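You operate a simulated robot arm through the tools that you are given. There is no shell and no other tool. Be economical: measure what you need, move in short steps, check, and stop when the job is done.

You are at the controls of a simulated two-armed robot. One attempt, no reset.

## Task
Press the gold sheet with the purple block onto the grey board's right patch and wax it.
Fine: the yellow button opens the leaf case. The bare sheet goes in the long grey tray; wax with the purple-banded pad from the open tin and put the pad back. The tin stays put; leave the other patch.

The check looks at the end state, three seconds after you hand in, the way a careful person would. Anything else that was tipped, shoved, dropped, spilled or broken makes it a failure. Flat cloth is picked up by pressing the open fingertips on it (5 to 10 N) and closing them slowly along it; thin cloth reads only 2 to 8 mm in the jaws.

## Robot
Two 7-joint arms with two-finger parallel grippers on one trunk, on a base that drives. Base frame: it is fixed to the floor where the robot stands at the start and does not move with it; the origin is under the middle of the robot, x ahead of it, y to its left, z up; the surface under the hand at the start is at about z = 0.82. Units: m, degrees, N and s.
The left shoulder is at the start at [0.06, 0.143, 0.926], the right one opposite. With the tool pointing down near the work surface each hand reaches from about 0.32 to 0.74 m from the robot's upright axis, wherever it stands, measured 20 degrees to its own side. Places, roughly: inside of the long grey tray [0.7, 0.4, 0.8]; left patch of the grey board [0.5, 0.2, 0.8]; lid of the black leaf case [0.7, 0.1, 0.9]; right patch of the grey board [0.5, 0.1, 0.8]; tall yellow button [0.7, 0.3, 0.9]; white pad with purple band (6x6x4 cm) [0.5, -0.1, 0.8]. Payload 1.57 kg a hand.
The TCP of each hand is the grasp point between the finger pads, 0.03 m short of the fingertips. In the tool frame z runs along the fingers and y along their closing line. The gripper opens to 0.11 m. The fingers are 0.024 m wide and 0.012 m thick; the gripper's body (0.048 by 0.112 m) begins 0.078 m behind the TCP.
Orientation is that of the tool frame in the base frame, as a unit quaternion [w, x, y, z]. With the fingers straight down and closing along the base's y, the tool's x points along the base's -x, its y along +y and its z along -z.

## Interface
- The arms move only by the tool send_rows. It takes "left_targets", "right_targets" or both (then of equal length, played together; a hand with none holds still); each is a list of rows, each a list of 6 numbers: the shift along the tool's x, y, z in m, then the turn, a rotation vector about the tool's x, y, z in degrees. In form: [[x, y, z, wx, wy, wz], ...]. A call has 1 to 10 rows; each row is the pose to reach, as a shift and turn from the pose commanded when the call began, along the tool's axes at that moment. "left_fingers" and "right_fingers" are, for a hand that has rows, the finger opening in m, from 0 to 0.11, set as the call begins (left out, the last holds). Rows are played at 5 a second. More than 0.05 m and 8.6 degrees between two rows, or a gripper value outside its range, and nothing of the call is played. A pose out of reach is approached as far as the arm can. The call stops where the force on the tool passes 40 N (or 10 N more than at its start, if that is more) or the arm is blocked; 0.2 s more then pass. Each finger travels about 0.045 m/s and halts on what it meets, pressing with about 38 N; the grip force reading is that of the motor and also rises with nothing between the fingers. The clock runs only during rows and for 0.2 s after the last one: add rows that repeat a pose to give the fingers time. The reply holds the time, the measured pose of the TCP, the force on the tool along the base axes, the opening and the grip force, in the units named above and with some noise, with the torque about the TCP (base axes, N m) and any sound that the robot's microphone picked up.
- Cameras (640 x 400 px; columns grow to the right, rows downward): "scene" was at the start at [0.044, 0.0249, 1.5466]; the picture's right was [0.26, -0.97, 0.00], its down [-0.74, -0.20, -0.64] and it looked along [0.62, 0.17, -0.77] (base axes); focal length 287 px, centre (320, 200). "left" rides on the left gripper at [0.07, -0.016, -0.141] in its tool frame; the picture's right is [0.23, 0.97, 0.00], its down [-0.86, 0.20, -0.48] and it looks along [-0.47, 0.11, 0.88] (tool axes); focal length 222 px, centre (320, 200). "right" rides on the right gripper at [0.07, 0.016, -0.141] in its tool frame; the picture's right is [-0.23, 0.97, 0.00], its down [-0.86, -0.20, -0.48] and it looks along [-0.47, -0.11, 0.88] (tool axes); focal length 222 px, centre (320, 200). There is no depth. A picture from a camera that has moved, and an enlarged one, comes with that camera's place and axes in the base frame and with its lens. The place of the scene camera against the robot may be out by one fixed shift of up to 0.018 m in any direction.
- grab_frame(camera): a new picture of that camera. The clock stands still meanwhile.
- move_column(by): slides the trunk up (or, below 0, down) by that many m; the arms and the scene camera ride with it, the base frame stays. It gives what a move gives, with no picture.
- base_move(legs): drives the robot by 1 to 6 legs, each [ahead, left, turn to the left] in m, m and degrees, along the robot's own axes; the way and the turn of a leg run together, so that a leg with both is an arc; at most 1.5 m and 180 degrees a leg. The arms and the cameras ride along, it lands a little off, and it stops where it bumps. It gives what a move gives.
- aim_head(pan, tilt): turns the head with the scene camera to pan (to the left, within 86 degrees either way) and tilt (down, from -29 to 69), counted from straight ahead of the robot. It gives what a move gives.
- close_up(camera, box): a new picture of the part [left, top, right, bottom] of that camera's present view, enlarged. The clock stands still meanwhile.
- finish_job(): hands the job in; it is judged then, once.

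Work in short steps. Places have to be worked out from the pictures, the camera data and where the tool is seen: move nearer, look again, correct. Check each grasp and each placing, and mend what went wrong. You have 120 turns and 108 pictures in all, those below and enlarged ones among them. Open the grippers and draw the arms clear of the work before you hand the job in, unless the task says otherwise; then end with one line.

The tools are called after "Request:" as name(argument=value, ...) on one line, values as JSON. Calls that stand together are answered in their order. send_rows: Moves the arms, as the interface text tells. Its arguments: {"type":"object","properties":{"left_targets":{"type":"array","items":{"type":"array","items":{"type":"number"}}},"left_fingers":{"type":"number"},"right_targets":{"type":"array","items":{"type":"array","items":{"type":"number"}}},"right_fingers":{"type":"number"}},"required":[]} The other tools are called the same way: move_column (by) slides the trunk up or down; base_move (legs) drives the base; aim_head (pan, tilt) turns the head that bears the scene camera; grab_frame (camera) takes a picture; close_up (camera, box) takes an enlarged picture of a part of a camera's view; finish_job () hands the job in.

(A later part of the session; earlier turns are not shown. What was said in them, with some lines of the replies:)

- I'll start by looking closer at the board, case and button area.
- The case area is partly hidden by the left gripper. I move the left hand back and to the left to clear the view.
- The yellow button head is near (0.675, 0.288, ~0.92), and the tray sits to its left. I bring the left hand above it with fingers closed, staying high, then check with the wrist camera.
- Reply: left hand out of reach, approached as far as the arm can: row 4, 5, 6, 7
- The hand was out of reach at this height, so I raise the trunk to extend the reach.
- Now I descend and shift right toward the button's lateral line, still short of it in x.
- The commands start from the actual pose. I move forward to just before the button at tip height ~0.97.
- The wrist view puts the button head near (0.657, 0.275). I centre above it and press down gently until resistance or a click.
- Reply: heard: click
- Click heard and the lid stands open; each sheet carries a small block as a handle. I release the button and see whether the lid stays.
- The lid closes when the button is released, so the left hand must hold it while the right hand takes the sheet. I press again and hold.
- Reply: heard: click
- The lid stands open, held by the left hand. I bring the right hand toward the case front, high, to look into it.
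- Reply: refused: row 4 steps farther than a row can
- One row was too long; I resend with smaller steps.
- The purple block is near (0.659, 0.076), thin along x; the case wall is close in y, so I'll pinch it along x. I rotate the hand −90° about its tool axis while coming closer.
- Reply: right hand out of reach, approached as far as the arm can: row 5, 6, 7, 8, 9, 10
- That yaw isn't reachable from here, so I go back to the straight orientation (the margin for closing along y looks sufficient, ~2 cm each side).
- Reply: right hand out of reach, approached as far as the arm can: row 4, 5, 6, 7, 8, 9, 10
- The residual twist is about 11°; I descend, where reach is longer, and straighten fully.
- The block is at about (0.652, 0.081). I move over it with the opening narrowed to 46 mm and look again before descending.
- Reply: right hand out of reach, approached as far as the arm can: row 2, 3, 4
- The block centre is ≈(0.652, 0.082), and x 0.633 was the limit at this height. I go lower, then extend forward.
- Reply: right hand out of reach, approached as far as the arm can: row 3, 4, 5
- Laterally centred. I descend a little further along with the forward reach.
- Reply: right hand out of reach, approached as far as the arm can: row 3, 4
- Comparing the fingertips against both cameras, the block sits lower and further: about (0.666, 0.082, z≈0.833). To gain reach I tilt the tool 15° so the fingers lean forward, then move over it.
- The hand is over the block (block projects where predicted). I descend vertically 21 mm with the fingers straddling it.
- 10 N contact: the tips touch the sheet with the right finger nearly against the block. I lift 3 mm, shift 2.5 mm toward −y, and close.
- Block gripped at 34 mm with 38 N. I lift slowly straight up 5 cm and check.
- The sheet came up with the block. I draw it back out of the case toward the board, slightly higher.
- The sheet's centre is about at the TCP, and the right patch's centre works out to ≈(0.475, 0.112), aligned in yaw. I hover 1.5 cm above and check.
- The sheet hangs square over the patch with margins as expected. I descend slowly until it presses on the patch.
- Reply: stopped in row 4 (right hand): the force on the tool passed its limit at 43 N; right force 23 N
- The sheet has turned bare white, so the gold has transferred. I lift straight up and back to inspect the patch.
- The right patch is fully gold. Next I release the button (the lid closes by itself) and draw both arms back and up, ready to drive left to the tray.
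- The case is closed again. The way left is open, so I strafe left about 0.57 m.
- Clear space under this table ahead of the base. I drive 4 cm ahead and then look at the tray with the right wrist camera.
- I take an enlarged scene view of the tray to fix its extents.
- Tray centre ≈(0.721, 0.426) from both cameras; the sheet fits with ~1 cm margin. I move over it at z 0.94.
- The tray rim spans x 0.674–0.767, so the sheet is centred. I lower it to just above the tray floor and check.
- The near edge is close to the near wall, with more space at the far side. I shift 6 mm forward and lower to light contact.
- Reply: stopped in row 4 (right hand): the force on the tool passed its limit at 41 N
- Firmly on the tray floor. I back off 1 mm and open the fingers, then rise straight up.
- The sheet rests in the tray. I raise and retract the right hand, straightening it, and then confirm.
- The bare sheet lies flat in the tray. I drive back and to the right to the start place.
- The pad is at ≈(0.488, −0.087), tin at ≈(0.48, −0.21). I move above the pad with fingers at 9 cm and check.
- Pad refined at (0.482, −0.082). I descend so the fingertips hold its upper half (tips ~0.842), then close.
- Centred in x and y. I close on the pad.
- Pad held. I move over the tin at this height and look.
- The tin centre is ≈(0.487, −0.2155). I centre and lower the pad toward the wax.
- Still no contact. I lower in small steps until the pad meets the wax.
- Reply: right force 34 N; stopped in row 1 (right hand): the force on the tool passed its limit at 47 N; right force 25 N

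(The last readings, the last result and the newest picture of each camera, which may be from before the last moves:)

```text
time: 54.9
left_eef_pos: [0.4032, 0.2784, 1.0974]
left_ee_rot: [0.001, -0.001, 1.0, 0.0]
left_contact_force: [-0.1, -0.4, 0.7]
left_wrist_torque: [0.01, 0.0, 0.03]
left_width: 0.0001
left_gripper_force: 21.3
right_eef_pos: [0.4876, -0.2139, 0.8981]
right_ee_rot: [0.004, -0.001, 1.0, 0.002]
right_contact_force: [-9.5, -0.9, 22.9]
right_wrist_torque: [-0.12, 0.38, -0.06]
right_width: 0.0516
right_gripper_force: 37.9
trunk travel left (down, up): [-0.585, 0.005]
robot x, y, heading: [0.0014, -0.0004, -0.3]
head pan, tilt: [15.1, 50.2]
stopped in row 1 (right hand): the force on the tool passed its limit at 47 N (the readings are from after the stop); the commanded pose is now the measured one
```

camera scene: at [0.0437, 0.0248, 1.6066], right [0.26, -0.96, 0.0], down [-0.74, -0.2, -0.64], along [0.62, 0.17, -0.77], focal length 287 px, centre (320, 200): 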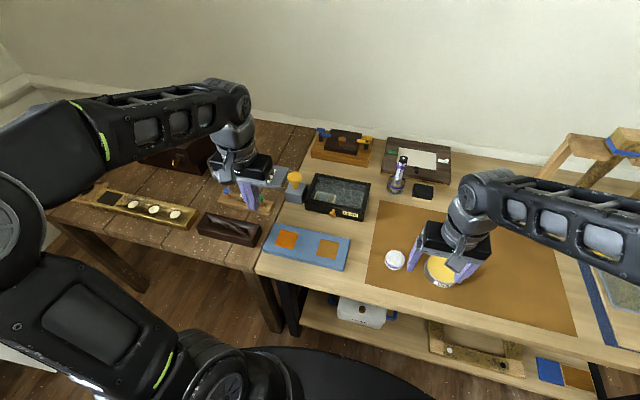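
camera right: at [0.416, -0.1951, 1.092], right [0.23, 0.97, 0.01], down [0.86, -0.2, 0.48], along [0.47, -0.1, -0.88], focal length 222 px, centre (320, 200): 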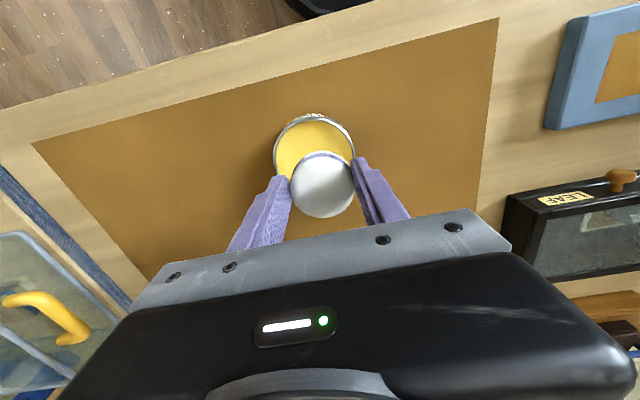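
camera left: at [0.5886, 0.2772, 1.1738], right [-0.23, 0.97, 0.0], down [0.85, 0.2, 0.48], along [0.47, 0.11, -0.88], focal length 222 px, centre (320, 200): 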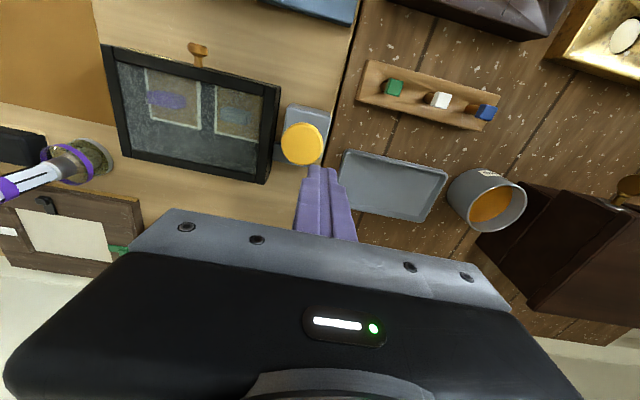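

The pad has pressed the wax. I lift it straight up and look at the pad and tin.

Request:
send_rows(right_targets=[[0, 0, -0.01, 0, 0, 0], [0, 0, -0.04, 0, 0, 0], [0, 0, -0.075, 0, 0, 0]])

Request:
close_up(camera="scene", box=[380, 200, 530, 300])

Request:
close_up(camera="right", box=[200, 80, 440, 240])

```text
time: 55.7
left_eef_pos: [0.4054, 0.2773, 1.0969]
left_ee_rot: [0.001, -0.001, 1.0, 0.001]
left_contact_force: [0.1, 0.5, 0.3]
left_wrist_torque: [0.05, 0.0, 0.03]
left_width: 0.0003
left_gripper_force: 21.3
right_eef_pos: [0.487, -0.2155, 0.9716]
right_ee_rot: [0.003, -0.001, 1.0, 0.003]
right_contact_force: [-0.3, 0.2, -0.8]
right_wrist_torque: [0.01, -0.01, 0.0]
right_width: 0.0517
right_gripper_force: 38.1
trunk travel left (down, up): [-0.585, 0.005]
robot x, y, heading: [0.0023, 0.0013, 0.1]
head pan, tilt: [15.1, 50.2]
```

```text
4.00 times, centred on (455, 250) of scene
camera zoom: at [0.0431, 0.0249, 1.6066], right [0.26, -0.96, 0.0], down [-0.74, -0.2, -0.64], along [0.62, 0.17, -0.77], focal length 1149 px, centre (-220, 0)
```

zoom: 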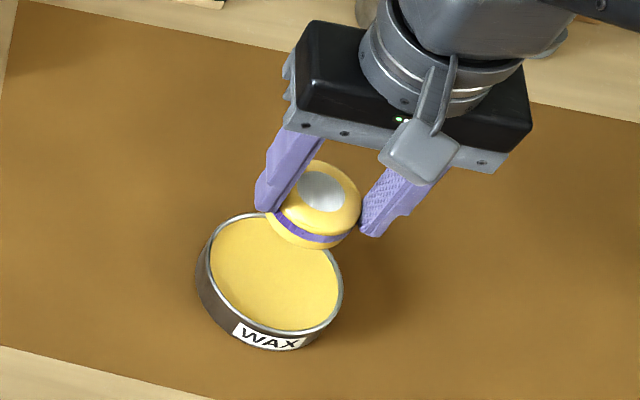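

```text
2.50 times, centred on (320, 160) of right
camera zoom: at [0.4174, -0.1991, 1.1112], right [0.23, 0.97, 0.01], down [0.85, -0.2, 0.48], along [0.47, -0.1, -0.88], focal length 555 px, centre (320, 300)
```

zoom: 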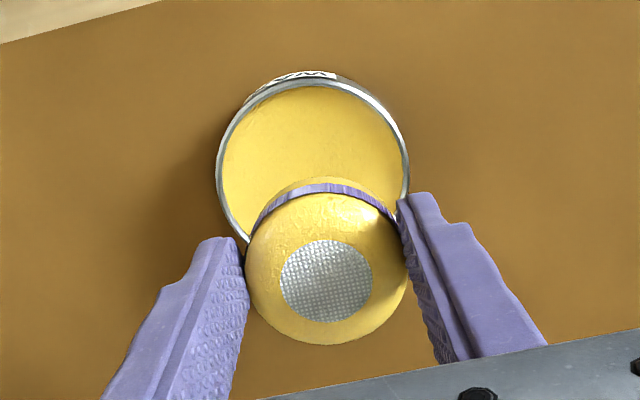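

The pad is loaded with wax and the tin stayed in place. I carry the pad over to above the gold patch at (0.475, 0.112).

Request:
send_rows(right_targets=[[0.002, 0.04, 0, 0, 0, 0], [0.004, 0.08, 0, 0, 0, 0], [0.005, 0.12, 0, 0, 0, 0], [0.006, 0.16, 0, 0, 0, 0], [0.008, 0.2, 0, 0, 0, 0], [0.009, 0.24, 0, 0, 0, 0], [0.01, 0.28, 0, 0, 0, 0], [0.012, 0.3275, 0.01, 0, 0, 0], [0.012, 0.3275, 0.02, 0, 0, 0]])

Request:
grab_frame(camera="right")

```text
time: 57.7
left_eef_pos: [0.4057, 0.2762, 1.0962]
left_ee_rot: [0.001, -0.001, 1.0, 0.001]
left_contact_force: [0.5, -0.3, -0.6]
left_wrist_torque: [-0.01, 0.0, -0.01]
left_width: 0.0
left_gripper_force: 21.3
right_eef_pos: [0.4764, 0.1111, 0.9547]
right_ee_rot: [0.002, 0.0, 1.0, 0.002]
right_contact_force: [0.8, -0.2, -0.6]
right_wrist_torque: [0.0, 0.0, -0.01]
right_width: 0.0516
right_gripper_force: 37.8
trunk travel left (down, up): [-0.585, 0.005]
robot x, y, heading: [-0.0009, -0.0022, 0.2]
head pan, tilt: [15.1, 50.2]
```

```text
42 pictures are left
camera right: at [0.4065, 0.1258, 1.0937], right [0.23, 0.97, 0.01], down [0.85, -0.2, 0.48], along [0.47, -0.1, -0.88], focal length 222 px, centre (320, 200)
```

right: 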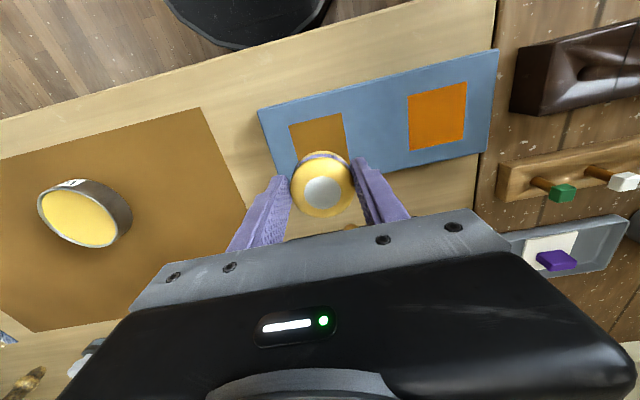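

Well aligned. I lower the pad toward the patch, the last part in small steps.

Request:
send_rows(right_targets=[[0.001, 0.001, 0.03, 0, 0, 0], [0.001, 0.001, 0.052, 0, 0, 0], [0.001, 0.001, 0.06, 0, 0, 0]])

Request:
send_rows(right_targets=[[0, 0, 0.003, 0, 0, 0], [0, 0, 0.003, 0, 0, 0]])

```text
time: 58.5
left_eef_pos: [0.405, 0.2777, 1.0967]
left_ee_rot: [0.002, -0.001, 1.0, 0.0]
left_contact_force: [-0.1, 0.6, -0.7]
left_wrist_torque: [-0.02, -0.01, 0.02]
left_width: 0.0001
left_gripper_force: 21.4
right_eef_pos: [0.4773, 0.114, 0.8928]
right_ee_rot: [0.003, -0.001, 1.0, 0.003]
right_contact_force: [-0.4, -0.2, -1.1]
right_wrist_torque: [0.01, -0.03, 0.01]
right_width: 0.0519
right_gripper_force: 38.1
trunk travel left (down, up): [-0.585, 0.005]
robot x, y, heading: [0.0012, -0.0002, 0.1]
head pan, tilt: [15.1, 50.2]
```

```text
time: 59.1
left_eef_pos: [0.4041, 0.2777, 1.0964]
left_ee_rot: [0.001, -0.001, 1.0, 0.001]
left_contact_force: [0.3, -0.1, 0.5]
left_wrist_torque: [-0.03, -0.02, -0.01]
left_width: 0.0003
left_gripper_force: 21.2
right_eef_pos: [0.4766, 0.1127, 0.8913]
right_ee_rot: [0.003, -0.001, 1.0, 0.003]
right_contact_force: [0.2, -1.3, 10.2]
right_wrist_torque: [-0.18, -0.05, 0.02]
right_width: 0.0515
right_gripper_force: 38.3
trunk travel left (down, up): [-0.585, 0.005]
robot x, y, heading: [0.0015, -0.0012, 0.0]
head pan, tilt: [15.1, 50.2]
```

10 N contact on the patch. I rub gently with ±12 mm strokes.

Request:
send_rows(right_targets=[[0.008, 0, 0, 0, 0, 0], [0.012, 0.008, 0, 0, 0, 0], [0, 0.012, 0, 0, 0, 0], [-0.011, 0.01, 0, 0, 0, 0], [-0.012, 0, 0, 0, 0, 0], [-0.011, -0.01, 0, 0, 0, 0], [0, -0.012, 0, 0, 0, 0], [0.011, -0.01, 0, 0, 0, 0], [0, 0, 0, 0, 0, 0]])

Request:
send_rows(right_targets=[[0, 0, -0.02, 0, 0, 0], [0, 0, -0.05, 0, 0, 0], [0, -0.04, -0.07, 0, 0, 0], [0, -0.08, -0.07, 0, 0, 0]])

Request:
close_up(camera="scene", box=[240, 190, 420, 290])

Request:
close_up(camera="right", box=[220, 40, 540, 240])

```text
time: 61.0
left_eef_pos: [0.4037, 0.2765, 1.0964]
left_ee_rot: [0.001, -0.001, 1.0, 0.0]
left_contact_force: [-0.2, 0.8, 0.3]
left_wrist_torque: [-0.02, 0.03, 0.04]
left_width: 0.0
left_gripper_force: 21.4
right_eef_pos: [0.47, 0.1026, 0.8912]
right_ee_rot: [0.002, 0.002, 1.0, -0.001]
right_contact_force: [-5.7, -5.2, 16.5]
right_wrist_torque: [-0.19, 0.12, -0.04]
right_width: 0.0514
right_gripper_force: 38.6
trunk travel left (down, up): [-0.585, 0.005]
robot x, y, heading: [-0.0016, 0.0009, -0.1]
head pan, tilt: [15.1, 50.2]
stopped in row 9 (right hand): the force on the tool passed its limit at 46 N (the readings are from after the stop); the commanded pose is now the measured one
```

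```text
time: 62.0
left_eef_pos: [0.4054, 0.2775, 1.0957]
left_ee_rot: [0.001, -0.001, 1.0, 0.001]
left_contact_force: [-0.6, 0.4, 0.4]
left_wrist_torque: [-0.04, 0.0, 0.0]
left_width: 0.0
left_gripper_force: 21.3
right_eef_pos: [0.4714, 0.0237, 0.9591]
right_ee_rot: [0.002, 0.001, 1.0, -0.001]
right_contact_force: [-0.4, -0.4, -0.2]
right_wrist_torque: [0.01, -0.03, 0.0]
right_width: 0.0514
right_gripper_force: 37.7
trunk travel left (down, up): [-0.585, 0.005]
robot x, y, heading: [-0.002, -0.0015, 0.3]
head pan, tilt: [15.1, 50.2]
```

```text
3.56 times, centred on (330, 240) of scene
camera zoom: at [0.0441, 0.0241, 1.6066], right [0.26, -0.97, 0.0], down [-0.74, -0.2, -0.64], along [0.62, 0.17, -0.77], focal length 1021 px, centre (284, 58)
```

zoom: 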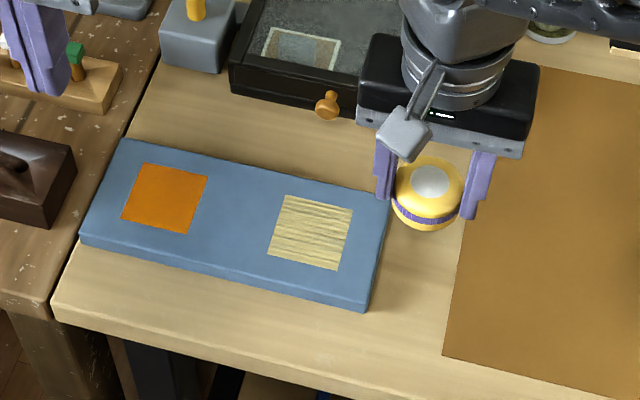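

```text
2.00 times, centred on (380, 140) of right
camera zoom: at [0.402, 0.0405, 1.0983], right [0.23, 0.97, 0.0], down [0.85, -0.2, 0.48], along [0.47, -0.11, -0.88], focal length 444 px, centre (200, 320)
```

zoom: 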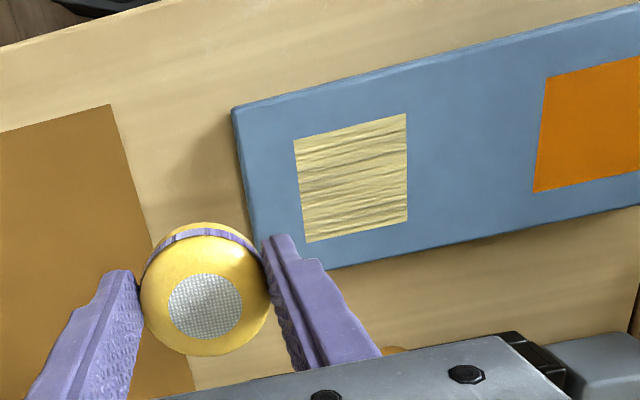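

The patch is fully waxed, edge to edge, and the other patch is untouched. I return the pad to its original spot (0.481, −0.082).

Request:
send_rows(right_targets=[[-0.003, -0.035, 0, 0, 0, 0], [-0.006, -0.07, 0, 0, 0, 0], [-0.01, -0.1057, 0, 0, 0, 0], [-0.01, -0.1057, 0.035, 0, 0, 0], [-0.01, -0.1057, 0.07, 0, 0, 0], [-0.01, -0.1057, 0.083, 0, 0, 0]])

Request:
close_up(camera="scene", box=[350, 200, 500, 300])

```text
time: 63.5
left_eef_pos: [0.4059, 0.2773, 1.096]
left_ee_rot: [0.001, -0.001, 1.0, 0.0]
left_contact_force: [0.1, -0.2, 0.0]
left_wrist_torque: [-0.01, 0.0, 0.02]
left_width: 0.0002
left_gripper_force: 21.7
right_eef_pos: [0.4789, -0.0833, 0.8763]
right_ee_rot: [0.001, 0.002, 1.0, -0.002]
right_contact_force: [0.8, -1.1, -0.6]
right_wrist_torque: [-0.02, 0.04, 0.01]
right_width: 0.0516
right_gripper_force: 37.9
trunk travel left (down, up): [-0.585, 0.005]
robot x, y, heading: [0.0008, 0.0005, 0.0]
head pan, tilt: [15.1, 50.2]
```

```text
4.00 times, centred on (425, 250) of scene
camera zoom: at [0.0441, 0.0248, 1.6066], right [0.26, -0.97, 0.0], down [-0.74, -0.2, -0.64], along [0.62, 0.17, -0.77], focal length 1149 px, centre (-100, 0)
```

zoom: 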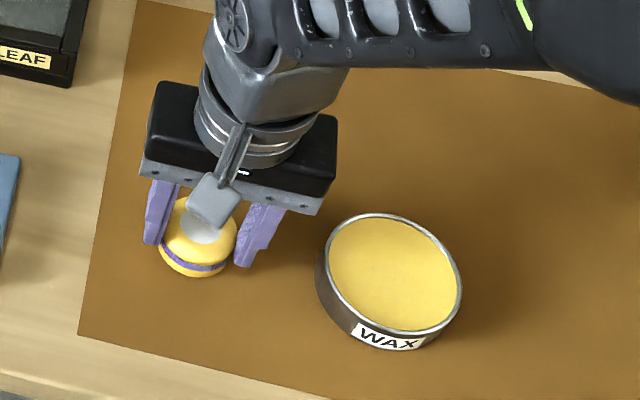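

Nearly down. I lower the last millimetres to contact.

Request:
send_rows(right_targets=[[-0.001, 0, 0.003, 0, 0, 0], [-0.001, 0, 0.005, 0, 0, 0], [-0.001, 0, 0.005, 0, 0, 0]])

```text
time: 64.2
left_eef_pos: [0.4064, 0.2765, 1.0963]
left_ee_rot: [0.001, 0.0, 1.0, 0.0]
left_contact_force: [-0.1, -1.0, 0.2]
left_wrist_torque: [-0.04, 0.01, 0.02]
left_width: 0.0
left_gripper_force: 20.9
right_eef_pos: [0.4807, -0.0817, 0.8718]
right_ee_rot: [0.001, 0.002, 1.0, -0.002]
right_contact_force: [0.3, -0.7, 0.0]
right_wrist_torque: [-0.01, -0.02, -0.01]
right_width: 0.0517
right_gripper_force: 37.9
trunk travel left (down, up): [-0.585, 0.005]
robot x, y, heading: [0.004, -0.0013, 0.0]
head pan, tilt: [15.1, 50.2]
```

Request:
send_rows(right_targets=[[0, 0, 0.0015, 0, 0, 0], [0, 0, 0.0015, 0, 0, 0]])

```text
time: 64.8
left_eef_pos: [0.4057, 0.2764, 1.0969]
left_ee_rot: [0.001, -0.001, 1.0, -0.001]
left_contact_force: [-0.4, -0.8, -0.6]
left_wrist_torque: [-0.04, 0.03, 0.03]
left_width: 0.0001
left_gripper_force: 20.8
right_eef_pos: [0.4807, -0.0834, 0.8712]
right_ee_rot: [0.003, 0.002, 1.0, -0.002]
right_contact_force: [-0.7, -0.9, 4.7]
right_wrist_torque: [-0.06, -0.07, -0.06]
right_width: 0.0517
right_gripper_force: 37.9
trunk travel left (down, up): [-0.585, 0.005]
robot x, y, heading: [0.002, -0.0009, 0.0]
head pan, tilt: [15.1, 50.2]
```

The pad touches the mat (4.7 N). I open the fingers, rise, and retract.

Request:
send_rows(right_targets=[[0, 0, 0, 0, 0, 0], [0, 0, 0, 0, 0, 0], [0, 0, 0, 0, 0, 0], [0, 0, 0, 0, 0, 0], [0, 0, 0, 0, 0, 0]], right_fingers=0.088)

Request:
send_rows(right_targets=[[0, 0, -0.04, 0, 0, 0], [0, 0, -0.08, 0, 0, 0], [0, 0, -0.12, 0, 0, 0], [0.03, -0.03, -0.15, 0, 0, 0], [0.06, -0.06, -0.18, 0, 0, 0], [0.09, -0.1, -0.18, 0, 0, 0]])

Request:
send_rows(left_targets=[[0.01, 0.04, 0, 0, 0, 0], [0.02, 0.08, 0, 0, 0, 0], [0.03, 0.12, 0, 0, 0, 0]], left_fingers=0.08)

Request:
grab_frame(camera="scene")

Request:
close_up(camera="scene", box=[230, 130, 470, 290])

```text
time: 66.0
left_eef_pos: [0.4059, 0.276, 1.098]
left_ee_rot: [0.001, -0.001, 1.0, 0.0]
left_contact_force: [0.1, -0.2, -0.2]
left_wrist_torque: [-0.02, 0.0, 0.01]
left_width: 0.0
left_gripper_force: 21.0
right_eef_pos: [0.4809, -0.083, 0.8725]
right_ee_rot: [0.001, 0.002, 1.0, -0.002]
right_contact_force: [0.7, 0.2, -0.1]
right_wrist_torque: [0.0, -0.01, 0.0]
right_width: 0.0882
right_gripper_force: 0.0
trunk travel left (down, up): [-0.585, 0.005]
robot x, y, heading: [0.0016, -0.0043, 0.2]
head pan, tilt: [15.1, 50.2]
```

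```text
refused: row 4 steps farther than a row can; nothing moved
```

```text
time: 66.8
left_eef_pos: [0.3779, 0.3996, 1.0977]
left_ee_rot: [0.001, 0.0, 1.0, 0.001]
left_contact_force: [0.5, 0.1, -0.2]
left_wrist_torque: [-0.03, -0.03, 0.02]
left_width: 0.0678
left_gripper_force: 0.2
right_eef_pos: [0.4803, -0.0828, 0.8709]
right_ee_rot: [0.001, 0.002, 1.0, -0.002]
right_contact_force: [0.5, -0.1, -0.1]
right_wrist_torque: [-0.02, 0.01, 0.01]
right_width: 0.088
right_gripper_force: 0.1
trunk travel left (down, up): [-0.585, 0.005]
robot x, y, heading: [-0.001, 0.0008, 0.0]
head pan, tilt: [15.1, 50.2]
```

```text
38 pictures are left
camera scene: at [0.0438, 0.0255, 1.6066], right [0.26, -0.97, 0.0], down [-0.74, -0.2, -0.64], along [0.62, 0.17, -0.77], focal length 287 px, centre (320, 200)
```

scene: 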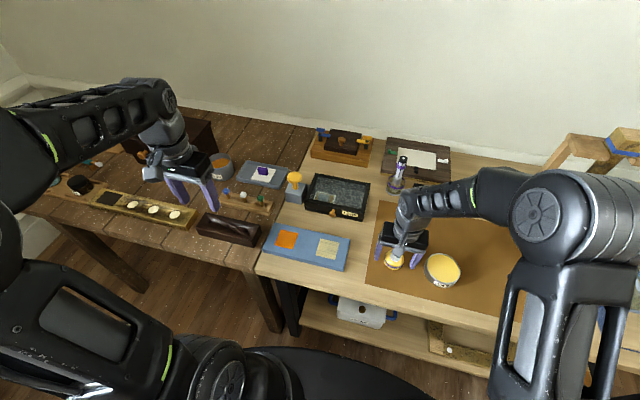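

```text
2.50 times, centred on (350, 210) of scene
camera zoom: at [0.0438, 0.0255, 1.6066], right [0.26, -0.97, 0.0], down [-0.74, -0.2, -0.64], along [0.62, 0.17, -0.77], focal length 718 px, centre (245, 175)
```

zoom: 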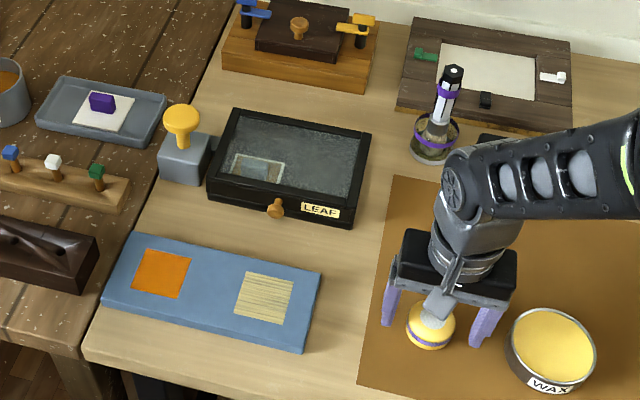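

The fingers are open around the pad, but the retract was refused for step size; I resend it with smaller steps.

Request:
send_rows(right_targets=[[0, 0, -0.03, 0, 0, 0], [0, 0, -0.07, 0, 0, 0], [0, 0, -0.11, 0, 0, 0], [0.02, -0.02, -0.14, 0, 0, 0], [0.04, -0.04, -0.17, 0, 0, 0], [0.06, -0.08, -0.17, 0, 0, 0], [0.08, -0.12, -0.17, 0, 0, 0]])

Request:
close_up(camera="scene", box=[230, 130, 500, 300])

Request:
grab_frame(camera="scene")

```text
time: 68.5
left_eef_pos: [0.377, 0.3984, 1.0994]
left_ee_rot: [0.001, -0.001, 1.0, 0.001]
left_contact_force: [0.5, 0.4, 0.1]
left_wrist_torque: [0.01, 0.01, -0.01]
left_width: 0.0799
left_gripper_force: 0.0
right_eef_pos: [0.3978, -0.2008, 1.0405]
right_ee_rot: [0.002, 0.001, 1.0, -0.002]
right_contact_force: [0.0, -0.6, 0.2]
right_wrist_torque: [0.0, -0.01, -0.02]
right_width: 0.088
right_gripper_force: 0.1
trunk travel left (down, up): [-0.585, 0.005]
robot x, y, heading: [-0.0032, -0.001, 0.3]
head pan, tilt: [15.1, 50.2]
```

```text
2.35 times, centred on (365, 215) of scene
camera zoom: at [0.0429, 0.024, 1.6067], right [0.26, -0.97, 0.0], down [-0.74, -0.2, -0.64], along [0.62, 0.17, -0.77], focal length 676 px, centre (214, 165)
```

zoom: 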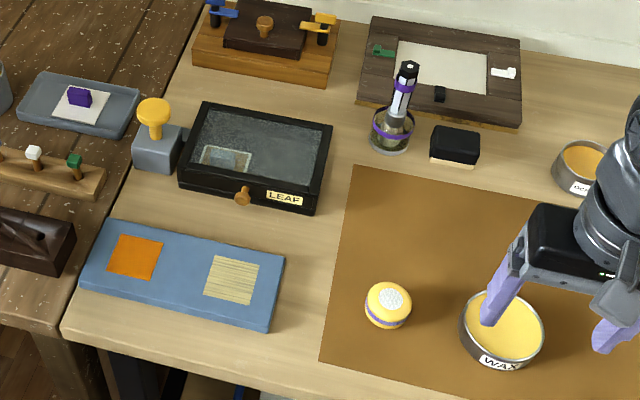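

```text
35 pictures are left
camera scene: at [0.0429, 0.024, 1.6067], right [0.26, -0.97, 0.0], down [-0.74, -0.2, -0.64], along [0.62, 0.17, -0.77], focal length 287 px, centre (320, 200)
```

scene: 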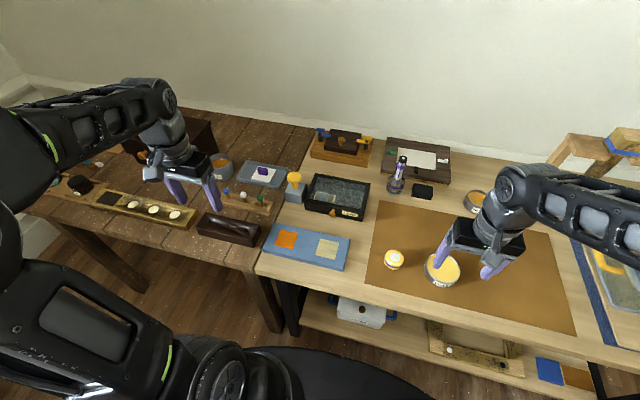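

The patch is gilded and waxed, the bare sheet is in the tray, the pad is back upright beside the tin, the case is closed, and both arms are open and clear. I hand in.

Request:
finish_job()

```text
The job is handed in.
```

The right patch is gilded and waxed edge to edge, the bare sheet lies in the long grey tray, the pad is back in its place, and the tin and left patch weren't disturbed.
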